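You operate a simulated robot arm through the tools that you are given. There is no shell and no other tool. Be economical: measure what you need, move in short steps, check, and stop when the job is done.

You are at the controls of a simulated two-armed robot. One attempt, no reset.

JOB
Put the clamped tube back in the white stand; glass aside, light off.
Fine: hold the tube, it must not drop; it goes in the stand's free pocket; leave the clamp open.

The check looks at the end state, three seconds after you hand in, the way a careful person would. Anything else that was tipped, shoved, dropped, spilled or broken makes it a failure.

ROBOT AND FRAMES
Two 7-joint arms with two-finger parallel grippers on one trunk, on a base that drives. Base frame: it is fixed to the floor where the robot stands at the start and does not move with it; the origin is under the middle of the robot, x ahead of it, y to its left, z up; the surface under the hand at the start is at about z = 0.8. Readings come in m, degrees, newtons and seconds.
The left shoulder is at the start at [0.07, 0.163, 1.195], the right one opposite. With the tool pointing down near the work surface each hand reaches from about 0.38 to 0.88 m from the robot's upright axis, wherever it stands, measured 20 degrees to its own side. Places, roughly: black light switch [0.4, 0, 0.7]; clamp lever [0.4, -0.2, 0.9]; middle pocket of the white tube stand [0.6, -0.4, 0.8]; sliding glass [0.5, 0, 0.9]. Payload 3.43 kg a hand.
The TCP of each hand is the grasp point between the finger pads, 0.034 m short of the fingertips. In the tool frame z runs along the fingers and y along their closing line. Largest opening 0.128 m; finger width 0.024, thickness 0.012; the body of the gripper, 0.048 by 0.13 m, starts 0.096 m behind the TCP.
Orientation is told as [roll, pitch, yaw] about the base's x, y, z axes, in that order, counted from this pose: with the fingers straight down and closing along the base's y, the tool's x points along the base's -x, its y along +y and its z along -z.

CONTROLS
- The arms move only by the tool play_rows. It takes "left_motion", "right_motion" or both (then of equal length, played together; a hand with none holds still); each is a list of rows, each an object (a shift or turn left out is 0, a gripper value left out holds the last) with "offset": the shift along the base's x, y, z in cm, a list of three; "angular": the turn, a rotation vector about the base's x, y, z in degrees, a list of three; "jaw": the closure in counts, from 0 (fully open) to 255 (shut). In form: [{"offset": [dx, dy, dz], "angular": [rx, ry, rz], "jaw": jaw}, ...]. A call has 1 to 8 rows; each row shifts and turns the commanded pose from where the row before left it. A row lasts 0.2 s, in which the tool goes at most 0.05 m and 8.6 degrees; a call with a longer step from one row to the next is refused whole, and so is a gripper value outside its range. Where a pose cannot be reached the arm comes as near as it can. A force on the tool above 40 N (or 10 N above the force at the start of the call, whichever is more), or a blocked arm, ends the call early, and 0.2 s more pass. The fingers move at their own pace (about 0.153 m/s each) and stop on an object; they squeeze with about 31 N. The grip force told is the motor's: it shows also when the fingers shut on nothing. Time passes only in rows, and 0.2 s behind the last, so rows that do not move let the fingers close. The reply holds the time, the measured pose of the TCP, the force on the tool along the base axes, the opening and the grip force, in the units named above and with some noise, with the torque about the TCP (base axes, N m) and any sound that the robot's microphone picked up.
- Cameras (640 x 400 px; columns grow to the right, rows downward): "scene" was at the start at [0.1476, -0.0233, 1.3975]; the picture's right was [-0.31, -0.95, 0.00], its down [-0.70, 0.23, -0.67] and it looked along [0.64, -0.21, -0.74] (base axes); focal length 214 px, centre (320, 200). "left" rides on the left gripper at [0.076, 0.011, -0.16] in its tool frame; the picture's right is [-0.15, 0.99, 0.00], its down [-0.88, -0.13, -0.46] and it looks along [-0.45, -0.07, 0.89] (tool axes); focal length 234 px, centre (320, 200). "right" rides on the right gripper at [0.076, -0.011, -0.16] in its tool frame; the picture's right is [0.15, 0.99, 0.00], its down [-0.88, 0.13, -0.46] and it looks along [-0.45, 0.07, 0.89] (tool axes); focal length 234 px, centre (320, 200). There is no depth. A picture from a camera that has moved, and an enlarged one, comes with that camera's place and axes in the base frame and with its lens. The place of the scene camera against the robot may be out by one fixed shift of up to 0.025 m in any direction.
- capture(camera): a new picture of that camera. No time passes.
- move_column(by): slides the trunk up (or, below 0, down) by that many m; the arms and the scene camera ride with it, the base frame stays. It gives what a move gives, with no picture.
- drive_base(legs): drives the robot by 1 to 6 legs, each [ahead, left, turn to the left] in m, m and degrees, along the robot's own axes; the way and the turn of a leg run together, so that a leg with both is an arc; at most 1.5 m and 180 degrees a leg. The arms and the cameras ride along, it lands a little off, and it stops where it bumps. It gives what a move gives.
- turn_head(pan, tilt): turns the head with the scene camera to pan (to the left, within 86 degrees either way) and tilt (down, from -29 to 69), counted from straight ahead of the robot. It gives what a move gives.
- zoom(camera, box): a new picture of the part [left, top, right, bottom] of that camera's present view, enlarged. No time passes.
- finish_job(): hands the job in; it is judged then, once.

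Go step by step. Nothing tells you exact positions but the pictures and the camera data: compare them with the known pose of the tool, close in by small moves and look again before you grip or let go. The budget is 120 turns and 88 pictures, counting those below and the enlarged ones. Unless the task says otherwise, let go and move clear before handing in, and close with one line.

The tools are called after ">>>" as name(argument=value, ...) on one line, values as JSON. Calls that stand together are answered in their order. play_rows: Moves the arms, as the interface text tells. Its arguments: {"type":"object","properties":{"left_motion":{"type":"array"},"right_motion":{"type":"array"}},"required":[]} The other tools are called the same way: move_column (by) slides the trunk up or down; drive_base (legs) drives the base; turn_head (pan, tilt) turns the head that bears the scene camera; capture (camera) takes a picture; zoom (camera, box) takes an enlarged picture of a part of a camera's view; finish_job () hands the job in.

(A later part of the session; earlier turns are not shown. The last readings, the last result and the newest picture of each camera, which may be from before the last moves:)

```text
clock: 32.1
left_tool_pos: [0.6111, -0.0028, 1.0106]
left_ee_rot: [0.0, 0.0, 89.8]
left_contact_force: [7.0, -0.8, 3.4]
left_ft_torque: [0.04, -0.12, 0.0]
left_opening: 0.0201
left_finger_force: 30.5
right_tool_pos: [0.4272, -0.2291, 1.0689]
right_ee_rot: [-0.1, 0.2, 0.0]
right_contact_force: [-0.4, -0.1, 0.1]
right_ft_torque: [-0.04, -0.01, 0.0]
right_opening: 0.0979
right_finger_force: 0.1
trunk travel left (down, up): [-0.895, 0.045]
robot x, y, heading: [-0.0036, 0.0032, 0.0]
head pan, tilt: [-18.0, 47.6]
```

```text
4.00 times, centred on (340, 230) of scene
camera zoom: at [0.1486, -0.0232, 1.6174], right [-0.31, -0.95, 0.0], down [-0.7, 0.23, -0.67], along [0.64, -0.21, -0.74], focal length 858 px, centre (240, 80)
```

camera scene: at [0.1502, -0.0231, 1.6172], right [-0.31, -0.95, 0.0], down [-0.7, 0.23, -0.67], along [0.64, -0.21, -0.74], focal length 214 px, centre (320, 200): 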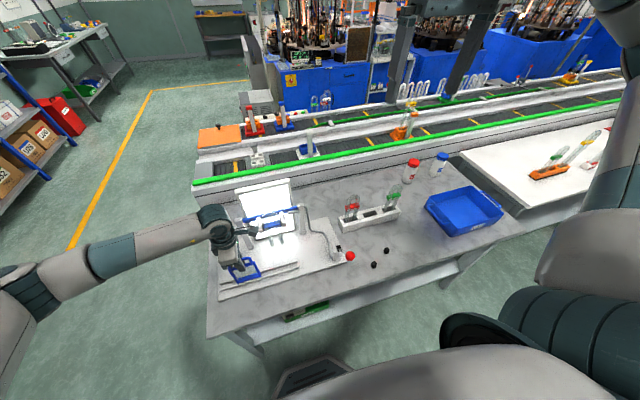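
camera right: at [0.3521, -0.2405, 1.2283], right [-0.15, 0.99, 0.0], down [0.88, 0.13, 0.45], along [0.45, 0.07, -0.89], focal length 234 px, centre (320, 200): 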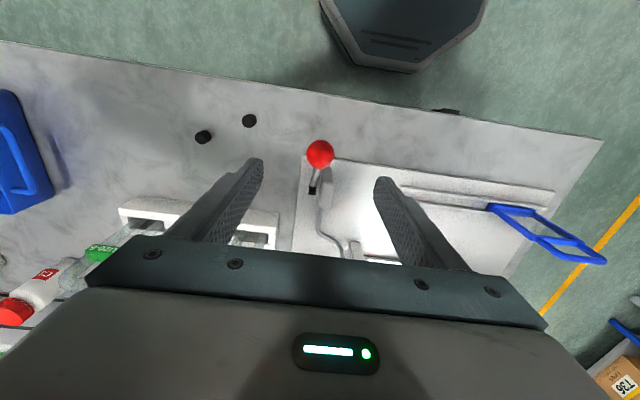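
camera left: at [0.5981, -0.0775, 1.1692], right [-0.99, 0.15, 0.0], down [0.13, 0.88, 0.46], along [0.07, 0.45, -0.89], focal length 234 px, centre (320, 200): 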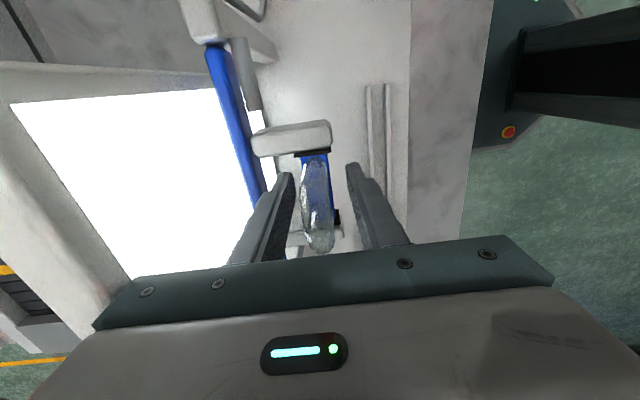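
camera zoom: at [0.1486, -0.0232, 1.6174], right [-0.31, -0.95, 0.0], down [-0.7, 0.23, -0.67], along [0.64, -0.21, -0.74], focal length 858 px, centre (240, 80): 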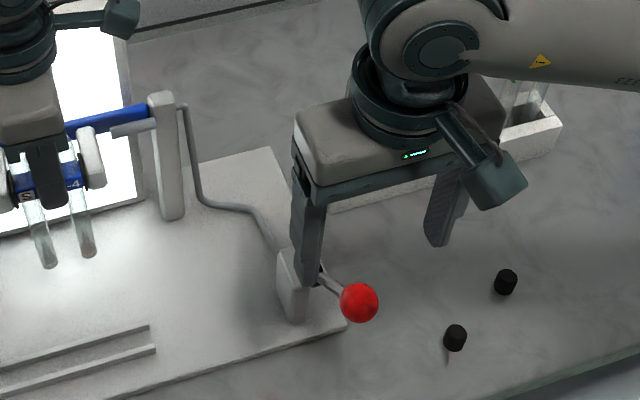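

The knob is confirmed at about (0.430, -0.228, 0.953). Descending around it, then closing gently.

>>> play_rows(right_motion=[{"offset": [0, 0, -4]}, {"offset": [0.2, 0, -4]}, {"offset": [0, 0, -3.6]}, {}])

>>> play_rows(right_motion=[{"jaw": 120}, {"jaw": 160}, {"jaw": 185}, {"jaw": 210}, {}, {}])

>>> zoom(camera="right", box=[220, 120, 420, 250])

```text
clock: 33.1
left_tool_pos: [0.6103, -0.0019, 1.0103]
left_ee_rot: [0.1, 0.0, 89.9]
left_contact_force: [5.3, 0.8, 0.9]
left_ft_torque: [-0.01, -0.11, -0.04]
left_opening: 0.0204
left_finger_force: 31.3
right_tool_pos: [0.4293, -0.2268, 0.9493]
right_ee_rot: [0.0, 0.1, 0.0]
right_contact_force: [-0.6, -0.8, -0.3]
right_ft_torque: [0.01, 0.01, 0.0]
right_opening: 0.098
right_finger_force: 0.0
trunk travel left (down, up): [-0.895, 0.045]
robot x, y, heading: [0.0006, 0.0033, -0.1]
head pan, tilt: [-18.0, 47.6]
```

```text
clock: 34.5
left_tool_pos: [0.6099, -0.002, 1.0109]
left_ee_rot: [0.1, 0.1, 90.0]
left_contact_force: [3.4, 3.3, -0.4]
left_ft_torque: [-0.02, -0.06, -0.02]
left_opening: 0.0198
left_finger_force: 31.4
right_tool_pos: [0.4308, -0.2294, 0.9506]
right_ee_rot: [0.0, 0.0, -0.1]
right_contact_force: [0.8, -4.9, 0.1]
right_ft_torque: [0.02, 0.02, -0.04]
right_opening: 0.0332
right_finger_force: 44.7
trunk travel left (down, up): [-0.895, 0.045]
robot x, y, heading: [-0.0018, -0.0023, -0.0]
head pan, tilt: [-18.0, 47.6]
```

```text
3.08 times, centred on (320, 185) of right
camera zoom: at [0.3549, -0.2399, 1.1109], right [-0.15, 0.99, 0.0], down [0.88, 0.13, 0.46], along [0.45, 0.07, -0.89], focal length 720 px, centre (320, 246)
```

zoom: 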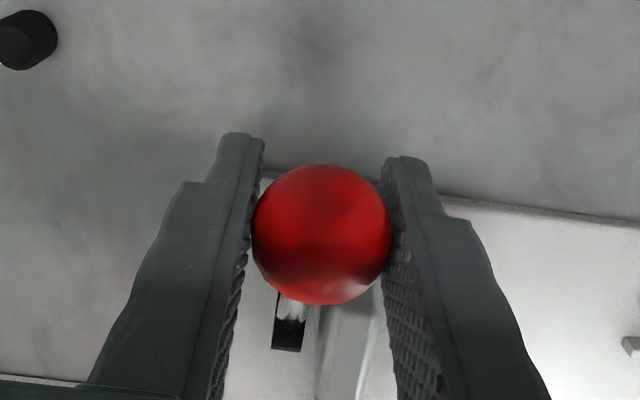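

The knob is held (33 mm ball). I'll try a small test swing up and back along the arc.

>>> play_rows(right_motion=[{"offset": [0.5, 0, 0.45]}, {"offset": [0.5, 0, 0.42]}, {}])

```text
clock: 35.3
left_tool_pos: [0.6111, -0.0015, 1.0093]
left_ee_rot: [0.0, 0.0, 89.9]
left_contact_force: [0.1, 0.5, -0.9]
left_ft_torque: [-0.01, 0.0, 0.01]
left_opening: 0.0199
left_finger_force: 30.9
right_tool_pos: [0.4397, -0.2279, 0.9601]
right_ee_rot: [0.1, 0.0, 0.0]
right_contact_force: [-3.2, 0.7, -14.7]
right_ft_torque: [0.01, 1.15, 0.01]
right_opening: 0.0329
right_finger_force: 45.4
trunk travel left (down, up): [-0.895, 0.045]
robot x, y, heading: [-0.0003, 0.0033, 0.1]
head pan, tilt: [-18.0, 47.6]
```

It moves, and the left hand's side load vanished, so the clamp is opening. I'll continue along the arc.

>>> play_rows(right_motion=[{"offset": [0.55, 0, 0.3]}, {"offset": [0.55, 0, 0.32]}, {"offset": [0.6, 0, 0.32]}, {"offset": [0.6, 0, 0.3]}, {}])

>>> zoom(camera="scene", box=[220, 160, 380, 270])

```text
clock: 36.5
left_tool_pos: [0.6074, -0.0025, 1.0118]
left_ee_rot: [-0.2, -0.1, 89.9]
left_contact_force: [-0.1, -0.1, -0.9]
left_ft_torque: [-0.03, 0.0, -0.02]
left_opening: 0.0201
left_finger_force: 31.1
right_tool_pos: [0.4604, -0.2292, 0.9745]
right_ee_rot: [-0.1, 0.0, 0.0]
right_contact_force: [-13.2, -0.9, 4.4]
right_ft_torque: [0.07, 1.06, -0.04]
right_opening: 0.0331
right_finger_force: 45.1
trunk travel left (down, up): [-0.895, 0.045]
robot x, y, heading: [0.0026, -0.0006, 0.1]
head pan, tilt: [-18.0, 47.6]
```

```text
3.64 times, centred on (300, 215) of scene
camera zoom: at [0.1451, -0.0233, 1.6178], right [-0.31, -0.95, 0.0], down [-0.7, 0.23, -0.67], along [0.64, -0.21, -0.74], focal length 780 px, centre (393, 146)
```

zoom: 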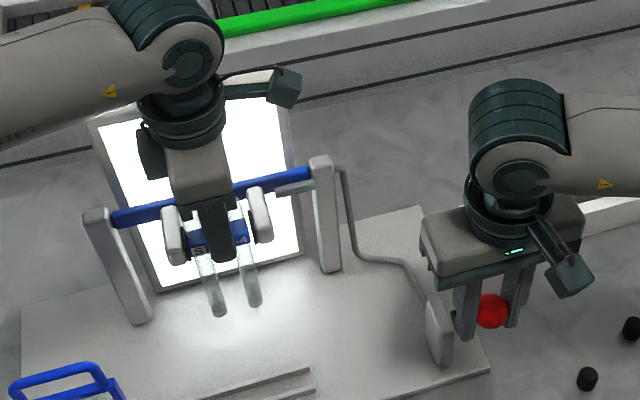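

The clamp jaws are parting. I'll continue the swing.

>>> play_rows(right_motion=[{"offset": [0.55, 0, 0.25]}, {"offset": [0.55, 0, 0.2]}, {"offset": [0.6, 0, 0.2]}, {"offset": [0.6, 0, 0.15]}, {"offset": [0.6, 0, 0.12]}, {"offset": [0.6, 0, 0.08]}, {"offset": [0.6, 0, 0.03]}, {}])

>>> zoom(camera="scene", box=[220, 160, 380, 270])

>>> zoom(camera="left", box=[220, 100, 420, 270])

```text
clock: 38.3
left_tool_pos: [0.6077, -0.0028, 1.0133]
left_ee_rot: [-0.1, -0.1, 89.9]
left_contact_force: [0.5, -1.6, -0.4]
left_ft_torque: [0.0, 0.0, -0.02]
left_opening: 0.0202
left_finger_force: 31.0
right_tool_pos: [0.5014, -0.2292, 0.9867]
right_ee_rot: [0.0, -0.3, -0.1]
right_contact_force: [-10.4, -4.6, 21.1]
right_ft_torque: [-0.03, 1.07, 0.0]
right_opening: 0.0327
right_finger_force: 45.3
trunk travel left (down, up): [-0.895, 0.045]
robot x, y, heading: [0.0021, -0.0008, 0.1]
head pan, tilt: [-18.0, 47.6]
```

```text
3.64 times, centred on (300, 215) of scene
camera zoom: at [0.1438, -0.0232, 1.6179], right [-0.31, -0.95, 0.0], down [-0.7, 0.23, -0.68], along [0.64, -0.21, -0.74], focal length 780 px, centre (393, 146)
```

zoom: 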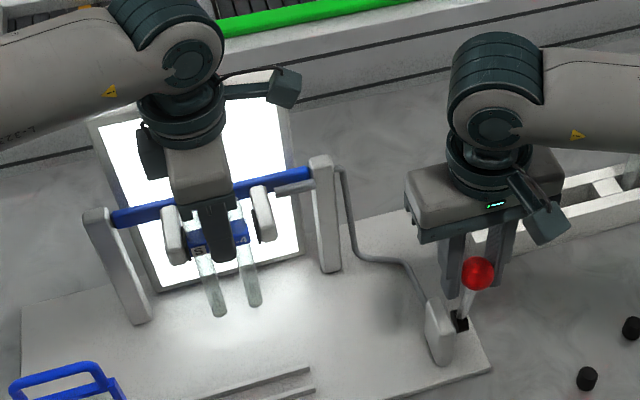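

```text
2.35 times, centred on (320, 185) of left
camera zoom: at [0.5954, -0.0776, 1.1712], right [-0.99, 0.15, 0.0], down [0.13, 0.88, 0.46], along [0.07, 0.45, -0.89], focal length 551 px, centre (320, 235)
```

zoom: 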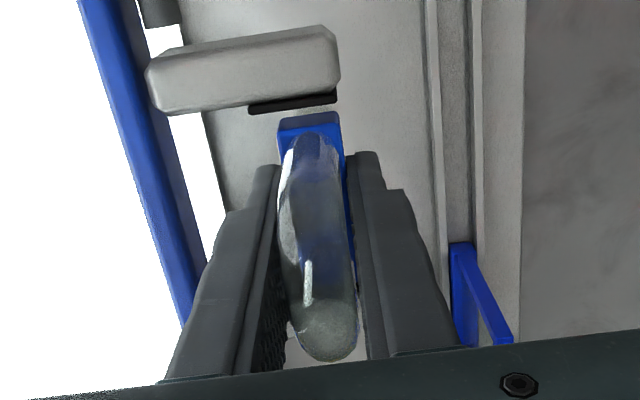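

The right-hand jaw has come away from the sleeve. I'll continue a bit further to reach the lever's end.

>>> play_rows(right_motion=[{"offset": [0.6, 0, 0.25]}, {"offset": [0.7, 0, 0.05]}, {"offset": [0.7, 0, 0]}, {"offset": [0.7, 0, -0.05]}, {"offset": [0.7, 0, -0.1]}, {"offset": [0.7, 0, -0.15]}, {}])

>>> zoom(camera="scene", box=[220, 160, 380, 270])

```text
clock: 39.9
left_tool_pos: [0.6086, -0.0027, 1.0117]
left_ee_rot: [0.0, 0.0, 89.9]
left_contact_force: [-0.4, -0.3, -0.3]
left_ft_torque: [0.03, 0.05, 0.03]
left_opening: 0.0202
left_finger_force: 30.9
right_tool_pos: [0.5436, -0.2292, 0.984]
right_ee_rot: [0.0, -0.1, -0.1]
right_contact_force: [-4.1, -4.9, 10.7]
right_ft_torque: [-0.01, 0.9, 0.14]
right_opening: 0.0329
right_finger_force: 45.4
trunk travel left (down, up): [-0.895, 0.045]
robot x, y, heading: [-0.0014, -0.0001, 0.1]
head pan, tilt: [-18.0, 47.6]
```

```text
3.64 times, centred on (300, 215) of scene
camera zoom: at [0.1459, -0.0237, 1.6177], right [-0.31, -0.95, 0.0], down [-0.7, 0.23, -0.67], along [0.64, -0.21, -0.74], focal length 780 px, centre (393, 146)
```

zoom: 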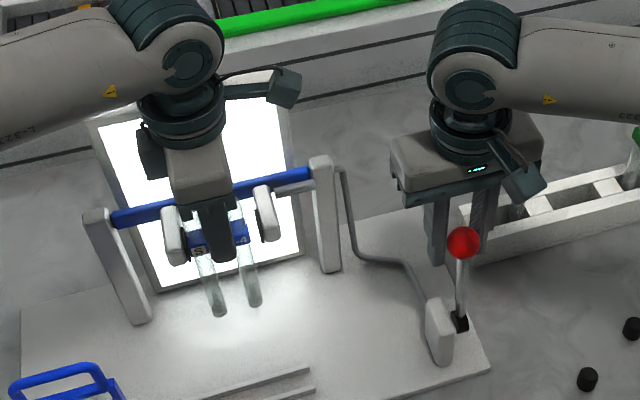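

The lever is past vertical. I can't see the red tube behind the hand, so I'm checking it with the wrist camera before going on.

>>> capture(camera="right")

>>> zoom(camera="scene", box=[310, 160, 430, 250])

```text
47 pictures are left
camera right: at [0.467, -0.2402, 1.145], right [-0.15, 0.99, 0.0], down [0.88, 0.13, 0.46], along [0.45, 0.07, -0.89], focal length 234 px, centre (320, 200)
```

right: 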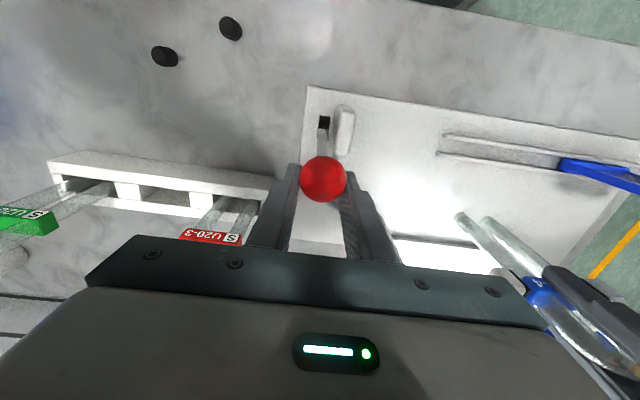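

```text
4.44 times, centred on (370, 205) of scene
camera zoom: at [0.1459, -0.0237, 1.6177], right [-0.31, -0.95, 0.0], down [-0.7, 0.23, -0.67], along [0.64, -0.21, -0.74], focal length 953 px, centre (98, 178)
```

zoom: 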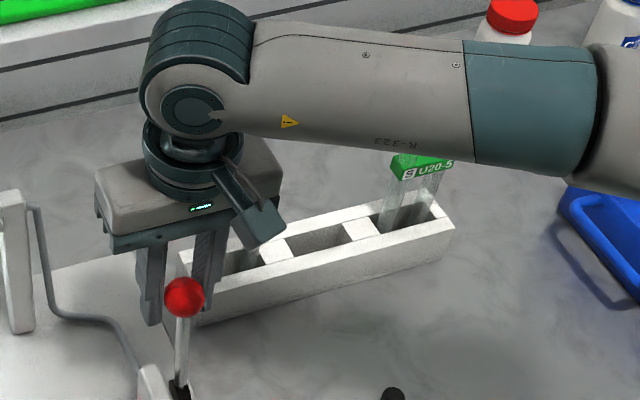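

The red tube is untouched and below the hand. The jaws have only opened slightly, so I'll follow the lever further.

>>> play_rows(right_motion=[{"offset": [0.5, 0, -0.05]}, {"offset": [0.5, 0, -0.15]}, {"offset": [0.52, 0, -0.2]}, {"offset": [0.52, 0, -0.2]}, {"offset": [0.5, 0, -0.25]}, {"offset": [0.5, 0, -0.25]}, {}])

>>> zoom(camera="scene", box=[220, 160, 380, 270])

```text
clock: 41.5
left_tool_pos: [0.6108, -0.0023, 1.0111]
left_ee_rot: [0.1, 0.0, 89.9]
left_contact_force: [-0.6, -0.5, -0.1]
left_ft_torque: [-0.05, 0.0, -0.02]
left_opening: 0.02
left_finger_force: 31.1
right_tool_pos: [0.5745, -0.2286, 0.9747]
right_ee_rot: [0.1, 0.0, 0.0]
right_contact_force: [2.1, -1.9, 0.0]
right_ft_torque: [0.03, 0.0, 0.04]
right_opening: 0.0234
right_finger_force: 0.5
trunk travel left (down, up): [-0.895, 0.045]
robot x, y, heading: [-0.0014, -0.0004, -0.0]
head pan, tilt: [-18.0, 47.6]
```

```text
3.64 times, centred on (300, 215) of scene
camera zoom: at [0.148, -0.0236, 1.6174], right [-0.31, -0.95, 0.0], down [-0.7, 0.23, -0.67], along [0.64, -0.21, -0.74], focal length 780 px, centre (393, 146)
```

zoom: 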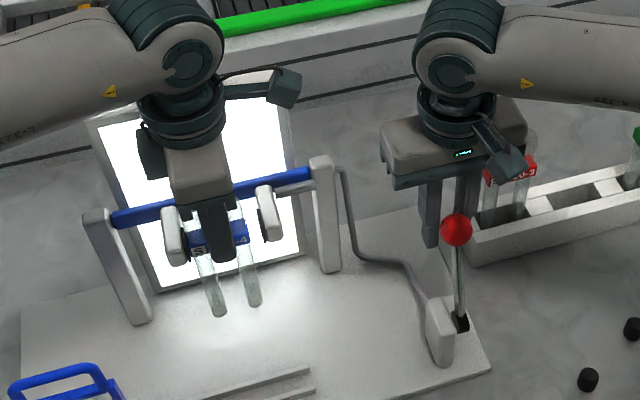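

The knob reached its end stop and slipped out of my fingers, so the lever is fully over. I'll lift the right hand straight up clear and check the jaws.

>>> play_rows(right_motion=[{"offset": [0, 0, 3]}, {"offset": [0, 0, 4.5]}, {"offset": [0, 0, 4.5]}, {"offset": [-2, -1, 4]}, {"offset": [-4, -2, 1]}, {"offset": [-4, -2, 0]}, {}])

>>> zoom(camera="scene", box=[240, 190, 310, 240])

>>> zoom(camera="right", box=[320, 90, 640, 290])

```text
clock: 43.1
left_tool_pos: [0.6101, -0.002, 1.0101]
left_ee_rot: [0.1, 0.1, 89.9]
left_contact_force: [-2.0, -3.3, 0.3]
left_ft_torque: [0.03, 0.03, -0.02]
left_opening: 0.0201
left_finger_force: 31.4
right_tool_pos: [0.4724, -0.2798, 1.1422]
right_ee_rot: [-0.1, 0.1, 0.0]
right_contact_force: [-0.6, -0.2, -0.6]
right_ft_torque: [-0.03, 0.01, -0.01]
right_opening: 0.0227
right_finger_force: 0.0
trunk travel left (down, up): [-0.895, 0.045]
robot x, y, heading: [0.001, -0.001, 0.1]
head pan, tilt: [-18.0, 47.6]
```

```text
8.00 times, centred on (275, 215) of scene
camera zoom: at [0.1486, -0.0225, 1.6174], right [-0.31, -0.95, 0.0], down [-0.7, 0.23, -0.67], along [0.64, -0.21, -0.74], focal length 1716 px, centre (680, 80)
```

zoom: 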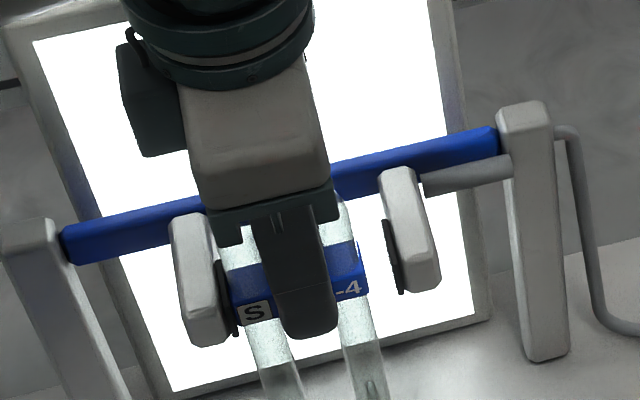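

```text
2.00 times, centred on (480, 190) of right
camera zoom: at [0.3973, -0.2907, 1.3019], right [-0.15, 0.99, 0.0], down [0.88, 0.13, 0.45], along [0.45, 0.07, -0.89], focal length 468 px, centre (0, 220)
```

zoom: 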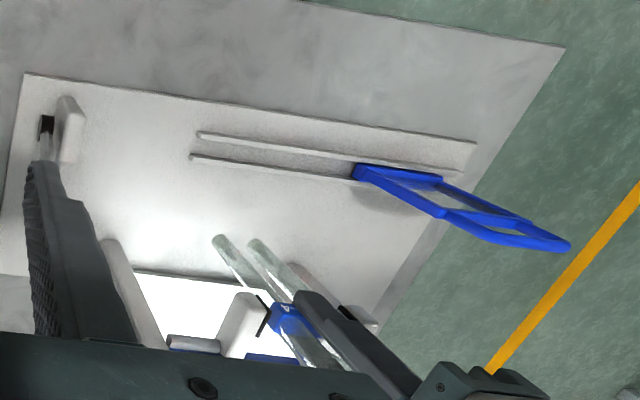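

The left jaw is fixed and the right jaw has opened ~1.5 cm. I'll shift the tube slightly right off the fixed pad, then lift straight up.

>>> play_rows(left_motion=[{"offset": [0, -0.3, 0]}, {"offset": [0, -0.3, 0]}, {"offset": [0, 0, 1]}, {"offset": [0, 0, 2]}, {"offset": [0, 0, 3]}, {"offset": [0, 0, 3]}, {}])

>>> capture(camera="scene")

```text
clock: 44.7
left_tool_pos: [0.6097, -0.0084, 1.1002]
left_ee_rot: [0.0, 0.1, 90.0]
left_contact_force: [0.6, -0.2, -1.7]
left_ft_torque: [0.01, 0.01, 0.02]
left_opening: 0.0201
left_finger_force: 31.2
right_tool_pos: [0.4718, -0.2798, 1.141]
right_ee_rot: [0.1, -0.1, -0.1]
right_contact_force: [0.3, 0.1, -0.1]
right_ft_torque: [0.0, 0.03, 0.0]
right_opening: 0.0225
right_finger_force: 0.0
trunk travel left (down, up): [-0.895, 0.045]
robot x, y, heading: [0.0042, 0.001, -0.1]
head pan, tilt: [-18.0, 47.6]
```

```text
42 pictures are left
camera scene: at [0.148, -0.0232, 1.6174], right [-0.31, -0.95, 0.0], down [-0.7, 0.23, -0.67], along [0.64, -0.21, -0.74], focal length 214 px, centre (320, 200)
```

scene: 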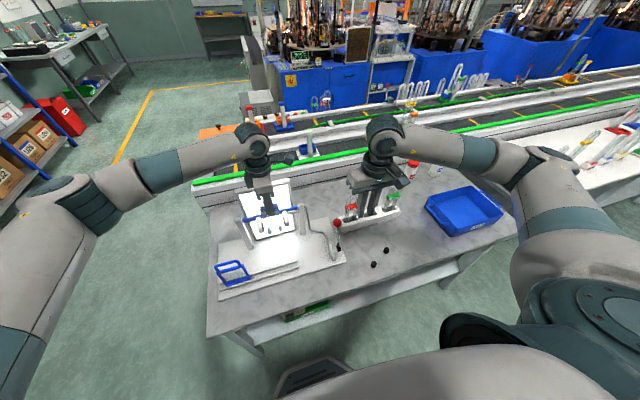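

The tube came free. Lifting further, and raising the right hand out of the way.

>>> play_rows(left_motion=[{"offset": [0, 0, 3]}, {"offset": [0, 0, 3]}, {"offset": [0, 0, 3]}, {"offset": [0, 0, 3]}, {"offset": [0, 0, 2]}, {}, {}, {}], right_motion=[{"offset": [0, -2, 4]}, {"offset": [0, -2.5, 4]}, {"offset": [0, -2.5, 4]}, {"offset": [0, -2.5, 4]}, {"offset": [0, -2.5, 4]}, {"offset": [0, -2.5, 0]}, {"offset": [0, -2.5, 0]}, {}])

```text
clock: 46.5
left_tool_pos: [0.6098, -0.0077, 1.2418]
left_ee_rot: [0.0, 0.0, 89.9]
left_contact_force: [0.3, 0.5, -1.1]
left_ft_torque: [-0.04, 0.01, 0.0]
left_opening: 0.02
left_finger_force: 31.1
right_tool_pos: [0.4736, -0.4495, 1.3454]
right_ee_rot: [0.0, 0.0, 0.0]
right_contact_force: [0.4, 0.1, 0.2]
right_ft_torque: [-0.04, 0.0, 0.02]
right_opening: 0.0224
right_finger_force: 0.0
trunk travel left (down, up): [-0.895, 0.045]
robot x, y, heading: [0.002, 0.0023, -0.0]
head pan, tilt: [-18.0, 47.6]
```

Now driving sideways to the right so that the left hand can work over the stand.

>>> drive_base(legs=[[0, -0.15, 0], [0, -0.15, 0]])

>>> turn_head(pan=0, tilt=50)

>>> capture(camera="scene")

>>> capture(camera="left")

```text
clock: 48.9
left_tool_pos: [0.6096, -0.307, 1.2414]
left_ee_rot: [0.0, 0.1, 89.9]
left_contact_force: [0.3, 0.7, -1.5]
left_ft_torque: [-0.01, 0.0, 0.0]
left_opening: 0.0204
left_finger_force: 30.9
right_tool_pos: [0.4729, -0.7477, 1.3447]
right_ee_rot: [-0.2, 0.0, -0.2]
right_contact_force: [-0.7, -0.8, -0.1]
right_ft_torque: [-0.01, 0.0, 0.01]
right_opening: 0.0226
right_finger_force: 0.1
trunk travel left (down, up): [-0.895, 0.045]
robot x, y, heading: [-0.003, -0.2972, -0.2]
head pan, tilt: [-18.0, 47.6]
```

```text
clock: 49.7
left_tool_pos: [0.6095, -0.3096, 1.2397]
left_ee_rot: [0.0, 0.0, 89.9]
left_contact_force: [0.4, -0.3, -0.9]
left_ft_torque: [0.0, 0.0, -0.03]
left_opening: 0.0202
left_finger_force: 31.2
right_tool_pos: [0.4728, -0.7506, 1.3437]
right_ee_rot: [0.1, 0.1, -0.2]
right_contact_force: [0.8, 0.5, 0.1]
right_ft_torque: [-0.01, 0.02, 0.04]
right_opening: 0.0223
right_finger_force: 0.1
trunk travel left (down, up): [-0.895, 0.045]
robot x, y, heading: [0.0012, -0.3006, -0.1]
head pan, tilt: [0.0, 50.0]
```

```text
41 pictures are left
camera scene: at [0.1489, -0.2992, 1.6142], right [0.0, -1.0, 0.0], down [-0.77, 0.0, -0.64], along [0.64, 0.0, -0.77], focal length 214 px, centre (320, 200)
```

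scene: 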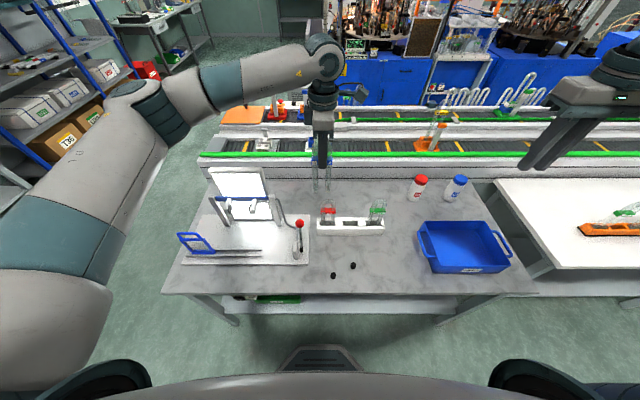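

```text
40 pictures are left
camera left: at [0.5977, -0.3846, 1.3996], right [-0.99, 0.15, 0.0], down [0.13, 0.88, 0.46], along [0.07, 0.45, -0.89], focal length 234 px, centre (320, 200)
```

left: 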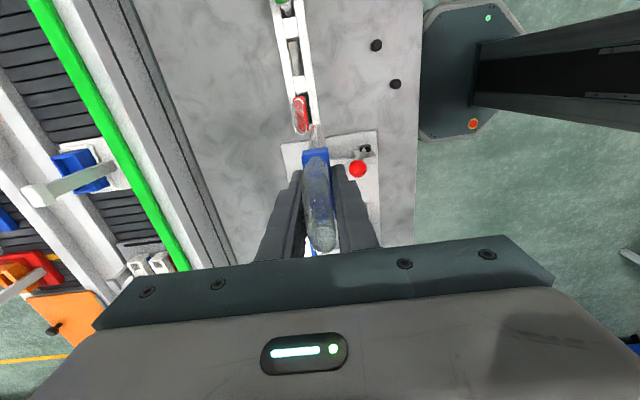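

The stand is in view, with the red and green tubes in the outer pockets and the middle free. Zooming in to measure the middle pocket.

>>> zoom(camera="left", box=[220, 0, 380, 140])

>>> zoom(camera="scene", box=[300, 150, 400, 250])

```text
2.86 times, centred on (300, 70) of left
camera zoom: at [0.5977, -0.3846, 1.3996], right [-0.99, 0.15, 0.0], down [0.13, 0.88, 0.46], along [0.07, 0.45, -0.89], focal length 669 px, centre (377, 571)
```

zoom: 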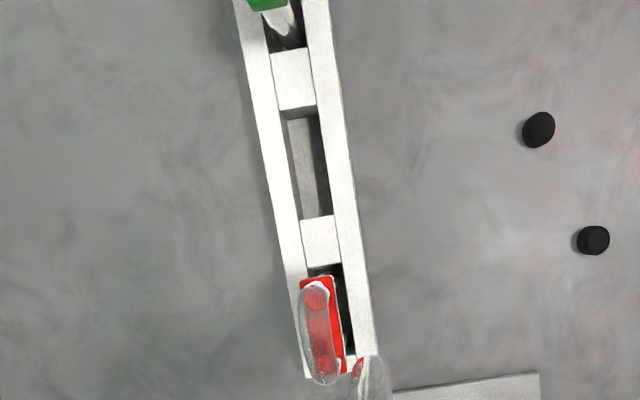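

```text
4.00 times, centred on (350, 200) of scene
camera zoom: at [0.1489, -0.2992, 1.6142], right [0.0, -1.0, 0.0], down [-0.77, 0.0, -0.64], along [0.64, 0.0, -0.77], focal length 858 px, centre (200, 200)
```

zoom: 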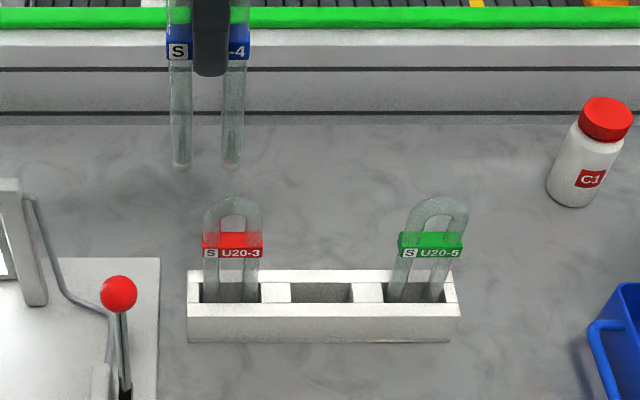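

The middle pocket centre is about (0.639, -0.432), ~63 mm long along y, with its rim near z 0.845. The tube hangs straight. Moving over the pocket and partway down.

>>> play_rows(left_motion=[{"offset": [1, -4, 0]}, {"offset": [1, -4, 0]}, {"offset": [1, -4.3, 0]}, {"offset": [0, 0, -4]}, {"offset": [0, 0, -4]}, {"offset": [0, 0, -4]}, {}])

>>> capture(camera="left")

>>> zoom(camera="scene", box=[300, 150, 400, 250])

```text
clock: 51.3
left_tool_pos: [0.6406, -0.4317, 1.1214]
left_ee_rot: [0.1, 0.0, 89.8]
left_contact_force: [-0.6, -0.5, -0.6]
left_ft_torque: [-0.01, 0.01, 0.04]
left_opening: 0.0202
left_finger_force: 31.0
right_tool_pos: [0.4726, -0.7504, 1.3439]
right_ee_rot: [0.0, 0.1, -0.3]
right_contact_force: [-0.5, 0.5, 0.2]
right_ft_torque: [0.01, -0.04, -0.02]
right_opening: 0.0224
right_finger_force: 0.1
trunk travel left (down, up): [-0.895, 0.045]
robot x, y, heading: [0.0012, -0.3035, -0.2]
head pan, tilt: [0.0, 50.0]
```

```text
37 pictures are left
camera left: at [0.6282, -0.5075, 1.2804], right [-0.99, 0.15, 0.0], down [0.13, 0.88, 0.46], along [0.07, 0.45, -0.89], focal length 234 px, centre (320, 200)
```

left: 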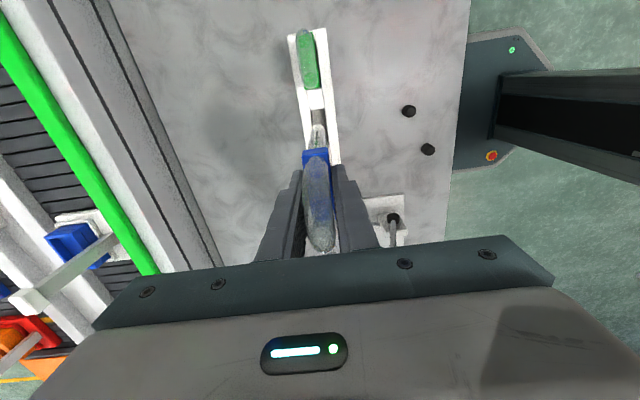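

```text
4.00 times, centred on (350, 200) of scene
camera zoom: at [0.1486, -0.2977, 1.6143], right [0.0, -1.0, 0.0], down [-0.77, 0.0, -0.64], along [0.64, 0.0, -0.77], focal length 858 px, centre (200, 200)
```

zoom: 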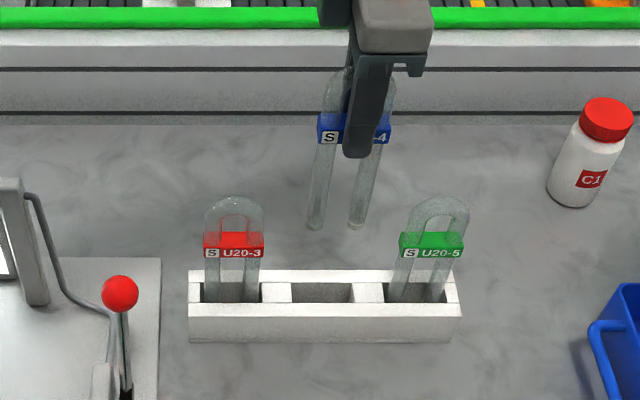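

>>> zoom(camera="left", box=[260, 20, 380, 180])

```text
2.50 times, centred on (320, 100) of left
camera zoom: at [0.6282, -0.5075, 1.2804], right [-0.99, 0.15, 0.0], down [0.13, 0.88, 0.46], along [0.07, 0.45, -0.89], focal length 585 px, centre (320, 450)
```

zoom: 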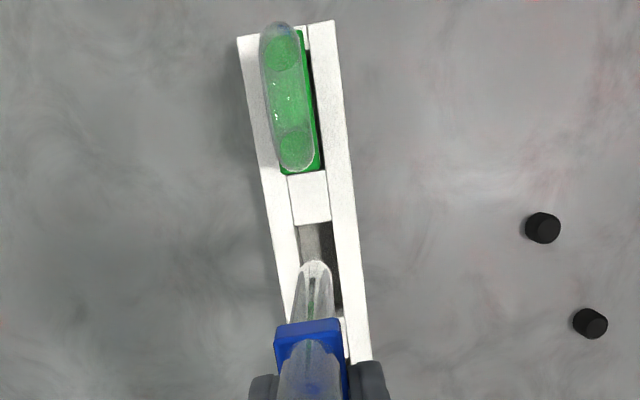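

Tube and pocket line up within ~2 mm. Descending until the legs are just above the rim, and checking.

>>> play_rows(left_motion=[{"offset": [-0.1, -0.1, -3]}, {"offset": [0, 0, -3]}, {"offset": [0, 0, -2]}, {}])

>>> zoom(camera="left", box=[260, 40, 380, 200])

>>> zoom(camera="scene", box=[310, 180, 390, 240])

```text
clock: 52.3
left_tool_pos: [0.6405, -0.432, 1.0411]
left_ee_rot: [0.0, 0.0, 89.8]
left_contact_force: [-0.5, -0.4, -1.6]
left_ft_torque: [0.02, -0.02, 0.01]
left_opening: 0.0202
left_finger_force: 31.0
right_tool_pos: [0.4733, -0.7509, 1.3426]
right_ee_rot: [0.0, 0.1, -0.2]
right_contact_force: [0.1, 0.7, 0.6]
right_ft_torque: [0.02, 0.0, 0.04]
right_opening: 0.0225
right_finger_force: 0.0
trunk travel left (down, up): [-0.895, 0.045]
robot x, y, heading: [0.003, -0.299, 0.0]
head pan, tilt: [0.0, 50.0]
```

```text
2.50 times, centred on (320, 120) of left
camera zoom: at [0.6283, -0.5083, 1.2004], right [-0.99, 0.15, 0.0], down [0.13, 0.88, 0.46], along [0.07, 0.45, -0.89], focal length 585 px, centre (320, 400)
```

zoom: 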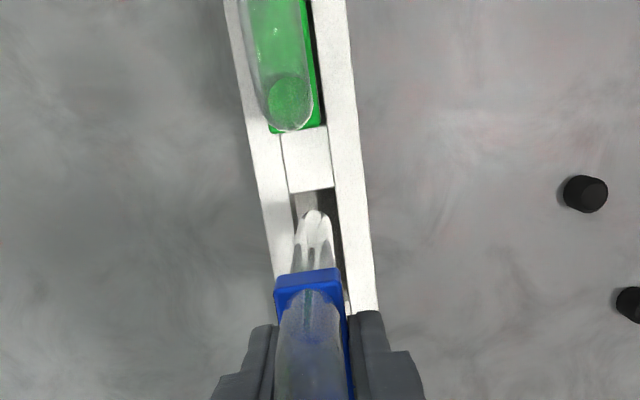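

```text
6.67 times, centred on (350, 210) of scene
camera zoom: at [0.1488, -0.2985, 1.6142], right [0.0, -1.0, 0.0], down [-0.77, 0.0, -0.64], along [0.64, 0.0, -0.77], focal length 1430 px, centre (120, 133)
```

zoom: 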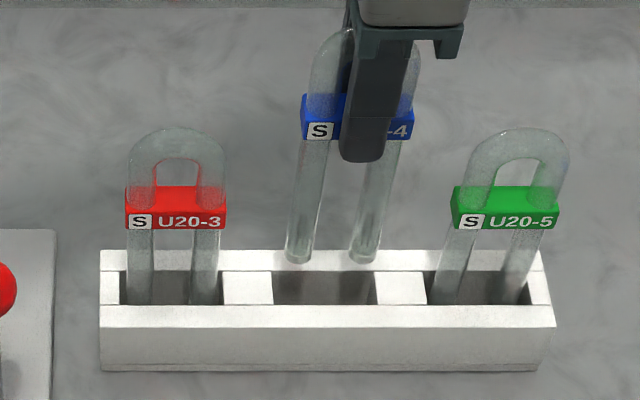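

The legs line up with the pocket, with the bottoms about 4 cm above it. Lowering in small steps while watching the force.

>>> play_rows(left_motion=[{"offset": [0, 0, -1.5]}, {"offset": [0, 0, -1.5]}, {"offset": [0, 0, -1]}, {}])

>>> zoom(camera="scene", box=[310, 180, 390, 240])

>>> zoom(camera="left", box=[260, 60, 380, 200])

```text
clock: 53.3
left_tool_pos: [0.6392, -0.4331, 1.0007]
left_ee_rot: [0.0, 0.0, 89.8]
left_contact_force: [-0.3, -0.6, -0.2]
left_ft_torque: [0.0, 0.0, 0.01]
left_opening: 0.0201
left_finger_force: 30.7
right_tool_pos: [0.4729, -0.7502, 1.3427]
right_ee_rot: [0.0, 0.0, -0.1]
right_contact_force: [0.4, 0.1, 0.0]
right_ft_torque: [-0.04, 0.0, -0.03]
right_opening: 0.0226
right_finger_force: 0.0
trunk travel left (down, up): [-0.895, 0.045]
robot x, y, heading: [0.0002, -0.2976, -0.3]
head pan, tilt: [0.0, 50.0]
```

```text
6.67 times, centred on (350, 210) of scene
camera zoom: at [0.1488, -0.2982, 1.6143], right [0.0, -1.0, 0.0], down [-0.77, 0.0, -0.64], along [0.64, 0.0, -0.77], focal length 1430 px, centre (120, 133)
```

zoom: 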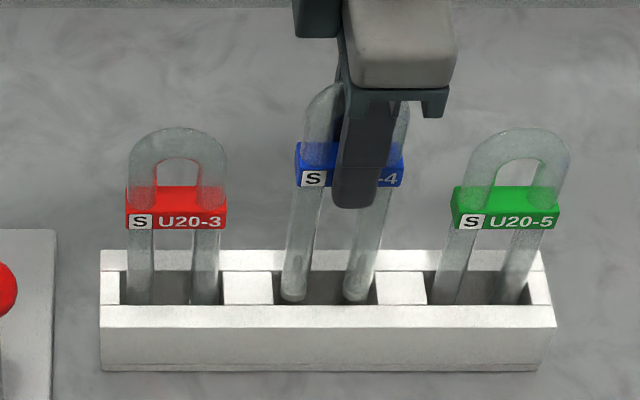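

```text
2.86 times, centred on (320, 130) of left
camera zoom: at [0.628, -0.5087, 1.1591], right [-0.99, 0.15, 0.0], down [0.13, 0.88, 0.46], along [0.07, 0.45, -0.89], focal length 669 px, centre (320, 400)
```

zoom: 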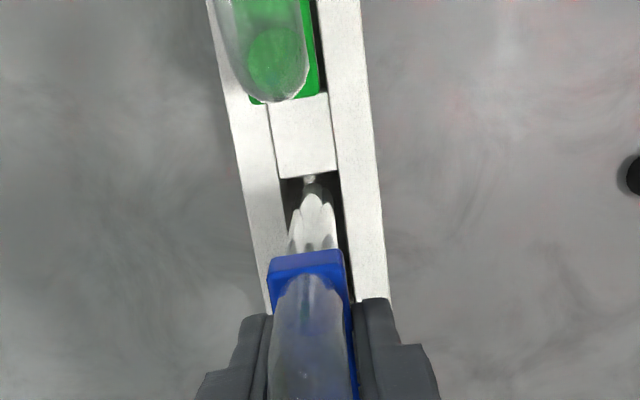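

The legs are entering the pocket, centred. Continuing down slowly.

>>> play_rows(left_motion=[{"offset": [0, 0, -0.7]}, {"offset": [0, 0, -0.7]}, {"offset": [0, 0, -0.6]}, {}])

>>> zoom(camera="scene", box=[310, 180, 390, 240])

```text
clock: 54.3
left_tool_pos: [0.6386, -0.4335, 0.9803]
left_ee_rot: [0.1, -0.1, 89.8]
left_contact_force: [-0.6, 0.9, -0.2]
left_ft_torque: [0.02, -0.02, -0.03]
left_opening: 0.0198
left_finger_force: 30.8
right_tool_pos: [0.4731, -0.7501, 1.3437]
right_ee_rot: [0.0, 0.0, 0.0]
right_contact_force: [-0.2, 0.1, -0.2]
right_ft_torque: [-0.01, 0.01, 0.04]
right_opening: 0.0226
right_finger_force: 0.2
trunk travel left (down, up): [-0.895, 0.045]
robot x, y, heading: [0.0008, -0.3005, -0.2]
head pan, tilt: [0.0, 50.0]
```

```text
6.67 times, centred on (350, 210) of scene
camera zoom: at [0.1489, -0.2983, 1.6142], right [0.0, -1.0, 0.0], down [-0.77, 0.0, -0.64], along [0.64, 0.0, -0.77], focal length 1430 px, centre (120, 133)
```

zoom: 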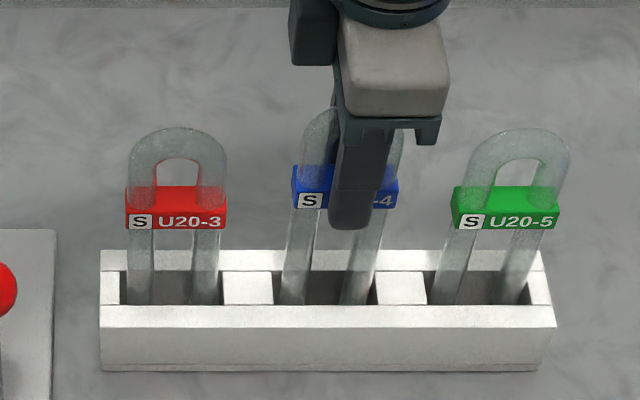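

The blue sleeve is still ~2 cm above its neighbours' height. Lowering in half-centimetre steps.

>>> play_rows(left_motion=[{"offset": [0, 0, -0.5]}, {"offset": [0, 0, -0.5]}, {"offset": [0, 0, -0.4]}, {}])

>>> play_rows(left_motion=[{"offset": [0, 0, -0.25]}, {}])

>>> zoom(camera="scene", box=[310, 180, 390, 240])

```text
clock: 55.3
left_tool_pos: [0.6383, -0.4329, 0.9668]
left_ee_rot: [0.1, 0.0, 89.8]
left_contact_force: [-0.4, -0.4, -1.7]
left_ft_torque: [-0.03, 0.02, 0.02]
left_opening: 0.0199
left_finger_force: 31.7
right_tool_pos: [0.4738, -0.7505, 1.3436]
right_ee_rot: [0.0, 0.0, -0.1]
right_contact_force: [-0.9, 0.2, -0.9]
right_ft_torque: [0.02, -0.02, 0.0]
right_opening: 0.0224
right_finger_force: 0.1
trunk travel left (down, up): [-0.895, 0.045]
robot x, y, heading: [0.0001, -0.3007, -0.2]
head pan, tilt: [0.0, 50.0]
```

```text
clock: 55.9
left_tool_pos: [0.6383, -0.4319, 0.9645]
left_ee_rot: [0.0, 0.0, 89.8]
left_contact_force: [0.2, -0.1, -1.3]
left_ft_torque: [0.0, 0.02, -0.02]
left_opening: 0.0201
left_finger_force: 30.9
right_tool_pos: [0.4724, -0.7508, 1.3443]
right_ee_rot: [0.0, 0.1, -0.1]
right_contact_force: [0.4, 0.4, -0.6]
right_ft_torque: [0.02, 0.0, 0.01]
right_opening: 0.0226
right_finger_force: 0.0
trunk travel left (down, up): [-0.895, 0.045]
robot x, y, heading: [0.0015, -0.3017, -0.2]
head pan, tilt: [0.0, 50.0]
```

```text
6.67 times, centred on (350, 210) of scene
camera zoom: at [0.1489, -0.2982, 1.6142], right [0.0, -1.0, 0.0], down [-0.77, 0.0, -0.64], along [0.64, 0.0, -0.77], focal length 1430 px, centre (120, 133)
```

zoom: 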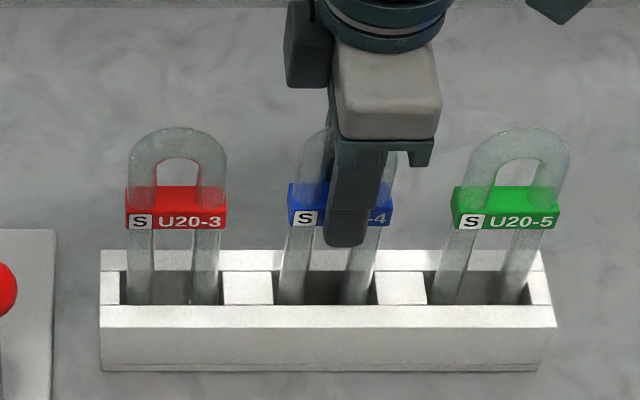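

About 2–3 mm remain. Easing it down until I feel contact.

>>> play_rows(left_motion=[{"offset": [0, 0, -0.15]}, {}])

>>> play_rows(left_motion=[{"offset": [0, 0, -0.15]}, {}])

```text
clock: 56.5
left_tool_pos: [0.6385, -0.4318, 0.9618]
left_ee_rot: [-0.1, -0.1, 89.9]
left_contact_force: [0.3, -0.2, -1.4]
left_ft_torque: [0.01, 0.04, 0.0]
left_opening: 0.0197
left_finger_force: 31.0
right_tool_pos: [0.4731, -0.7497, 1.3443]
right_ee_rot: [0.1, 0.1, -0.1]
right_contact_force: [0.8, 0.6, -0.1]
right_ft_torque: [-0.02, -0.03, -0.02]
right_opening: 0.0227
right_finger_force: 0.0
trunk travel left (down, up): [-0.895, 0.045]
robot x, y, heading: [0.003, -0.2983, 0.1]
head pan, tilt: [0.0, 50.0]
```

```text
clock: 57.1
left_tool_pos: [0.6375, -0.4323, 0.9618]
left_ee_rot: [0.0, 0.0, 89.9]
left_contact_force: [-0.7, -0.5, -0.9]
left_ft_torque: [0.01, 0.02, -0.03]
left_opening: 0.0199
left_finger_force: 30.6
right_tool_pos: [0.4738, -0.7509, 1.3446]
right_ee_rot: [0.1, 0.0, -0.1]
right_contact_force: [1.2, 0.2, -0.7]
right_ft_torque: [-0.01, 0.0, -0.01]
right_opening: 0.0222
right_finger_force: 0.2
trunk travel left (down, up): [-0.895, 0.045]
robot x, y, heading: [-0.0031, -0.3024, -0.4]
head pan, tilt: [0.0, 50.0]
```

>>> play_rows(left_motion=[{"offset": [0, 0, -0.15]}, {}])

>>> zoom(camera="scene", box=[310, 180, 390, 240])

```text
clock: 57.7
left_tool_pos: [0.6386, -0.4329, 0.9613]
left_ee_rot: [0.1, 0.0, 89.8]
left_contact_force: [0.4, -0.5, 0.3]
left_ft_torque: [0.01, 0.01, -0.03]
left_opening: 0.0199
left_finger_force: 30.9
right_tool_pos: [0.4727, -0.7503, 1.3435]
right_ee_rot: [0.0, 0.0, -0.1]
right_contact_force: [-0.5, 0.0, -0.4]
right_ft_torque: [0.0, -0.01, -0.02]
right_opening: 0.0224
right_finger_force: 0.0
trunk travel left (down, up): [-0.895, 0.045]
robot x, y, heading: [-0.0035, -0.2978, 0.1]
head pan, tilt: [0.0, 50.0]
```

```text
6.67 times, centred on (350, 210) of scene
camera zoom: at [0.1489, -0.2982, 1.6142], right [0.0, -1.0, 0.0], down [-0.77, 0.0, -0.64], along [0.64, 0.0, -0.77], focal length 1430 px, centre (120, 133)
```

zoom: 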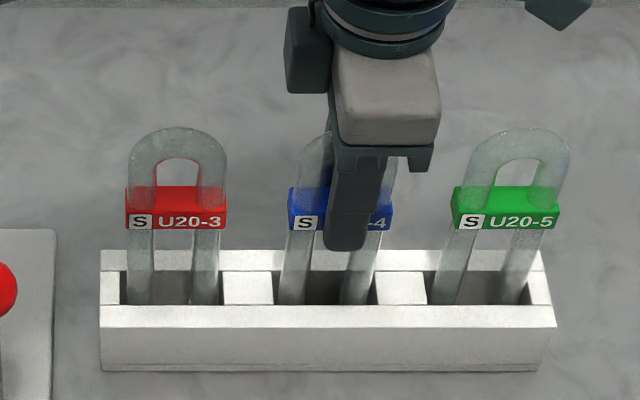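

The sleeve is level with its neighbours and the weight is off the hand, so the tube is seated. Releasing gently.

>>> play_rows(left_motion=[{"offset": [0, 0, -0.05], "jaw": 218}, {"jaw": 212}, {"jaw": 205}, {"jaw": 195}, {"jaw": 180}, {"jaw": 170}, {}])

>>> zoom(camera="left", box=[220, 60, 420, 260])

>>> zoom(camera="scene", box=[310, 180, 390, 240])

```text
clock: 59.3
left_tool_pos: [0.6377, -0.4324, 0.9601]
left_ee_rot: [0.0, 0.0, 89.9]
left_contact_force: [-0.5, 0.0, 0.4]
left_ft_torque: [-0.01, 0.0, 0.01]
left_opening: 0.0425
left_finger_force: 0.1
right_tool_pos: [0.4733, -0.7508, 1.3441]
right_ee_rot: [0.1, 0.0, -0.2]
right_contact_force: [0.2, -0.6, 0.3]
right_ft_torque: [0.03, -0.03, 0.0]
right_opening: 0.0227
right_finger_force: 0.1
trunk travel left (down, up): [-0.895, 0.045]
robot x, y, heading: [-0.0014, -0.3018, 0.0]
head pan, tilt: [0.0, 50.0]
```

```text
2.00 times, centred on (320, 160) of left
camera zoom: at [0.6266, -0.508, 1.1184], right [-0.99, 0.15, 0.0], down [0.13, 0.88, 0.46], along [0.07, 0.45, -0.89], focal length 468 px, centre (320, 280)
```

zoom: 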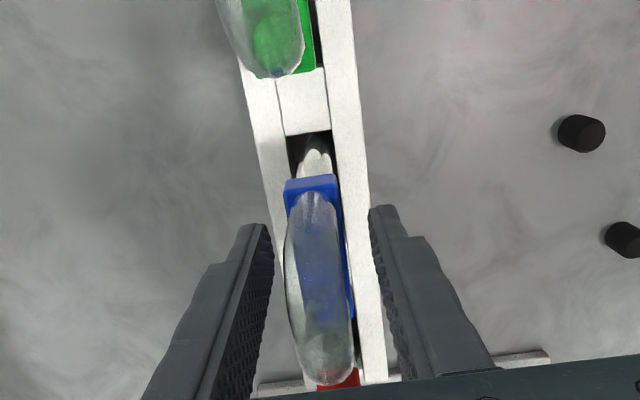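

```text
6.67 times, centred on (350, 210) of scene
camera zoom: at [0.1487, -0.2982, 1.6143], right [0.0, -1.0, 0.0], down [-0.77, 0.0, -0.64], along [0.64, 0.0, -0.77], focal length 1430 px, centre (120, 133)
```

zoom: 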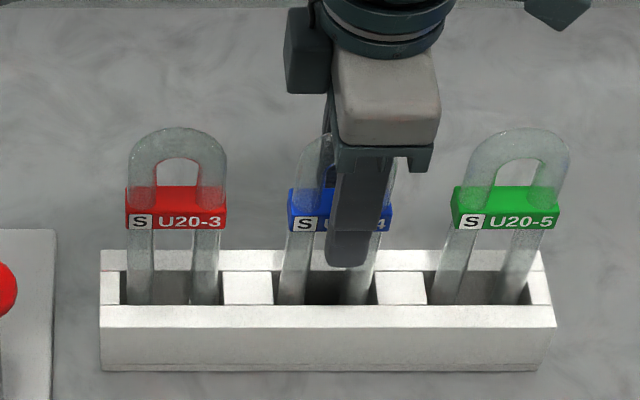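

The tube stands freely in the middle pocket, and the fingers are clear on both sides. Lifting the left hand straight up.

>>> play_rows(left_motion=[{"offset": [0, 0, 2]}, {"offset": [0, 0, 3]}, {"offset": [0, 0, 4]}, {"offset": [0, 0, 4.5]}, {"offset": [0, 0, 4.5]}, {"offset": [0, 0, 4.5]}, {"offset": [0, 0, 4.5]}, {}])

>>> capture(camera="scene")

```text
clock: 61.1
left_tool_pos: [0.638, -0.4331, 1.228]
left_ee_rot: [0.2, -0.1, 89.8]
left_contact_force: [1.0, -0.3, -0.2]
left_ft_torque: [0.02, 0.05, -0.02]
left_opening: 0.043
left_finger_force: 0.0
right_tool_pos: [0.4744, -0.7504, 1.3447]
right_ee_rot: [0.1, 0.0, 0.0]
right_contact_force: [0.2, -0.2, -0.7]
right_ft_torque: [-0.03, 0.01, 0.0]
right_opening: 0.0228
right_finger_force: 0.0
trunk travel left (down, up): [-0.895, 0.045]
robot x, y, heading: [-0.0022, -0.2975, -0.1]
head pan, tilt: [0.0, 50.0]
```

```text
25 pictures are left
camera scene: at [0.1491, -0.2982, 1.6142], right [0.0, -1.0, 0.0], down [-0.77, 0.0, -0.64], along [0.64, 0.0, -0.77], focal length 214 px, centre (320, 200)
```

scene: 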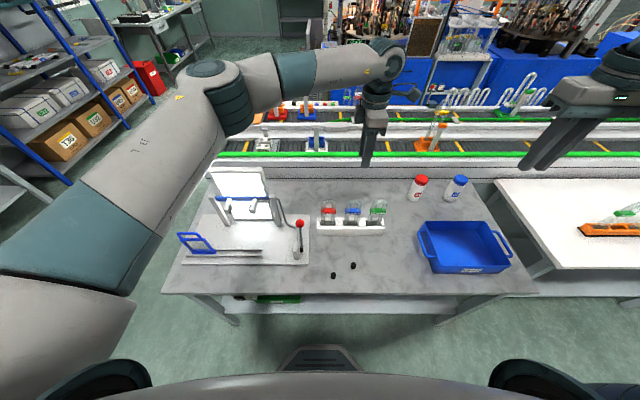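

All three tubes stand in the stand. Now the light switch on the front of the table; zooming in.

>>> zoom(camera="scene", box=[180, 260, 300, 330])

>>> zoom(camera="left", box=[300, 120, 540, 270])

```text
5.33 times, centred on (240, 295) of scene
camera zoom: at [0.1491, -0.2982, 1.6142], right [0.0, -1.0, 0.0], down [-0.77, 0.0, -0.64], along [0.64, 0.0, -0.77], focal length 1144 px, centre (747, -307)
```

zoom: 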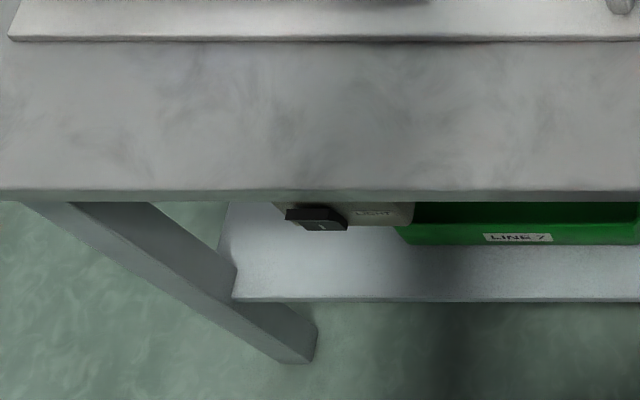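

```text
2.67 times, centred on (420, 195) of left
camera zoom: at [0.6261, -0.5086, 1.3875], right [-0.99, 0.15, 0.0], down [0.13, 0.88, 0.46], along [0.07, 0.45, -0.89], focal length 624 px, centre (53, 213)
```

zoom: 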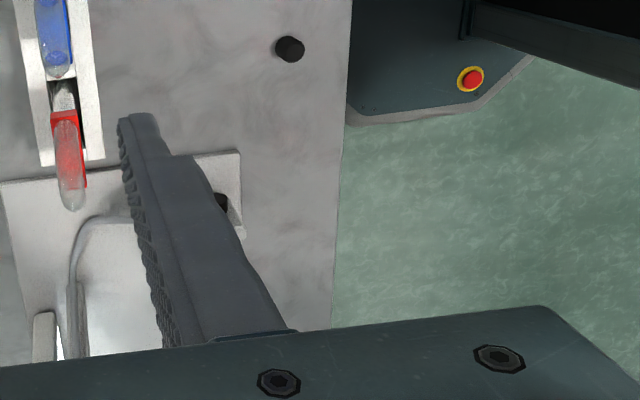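

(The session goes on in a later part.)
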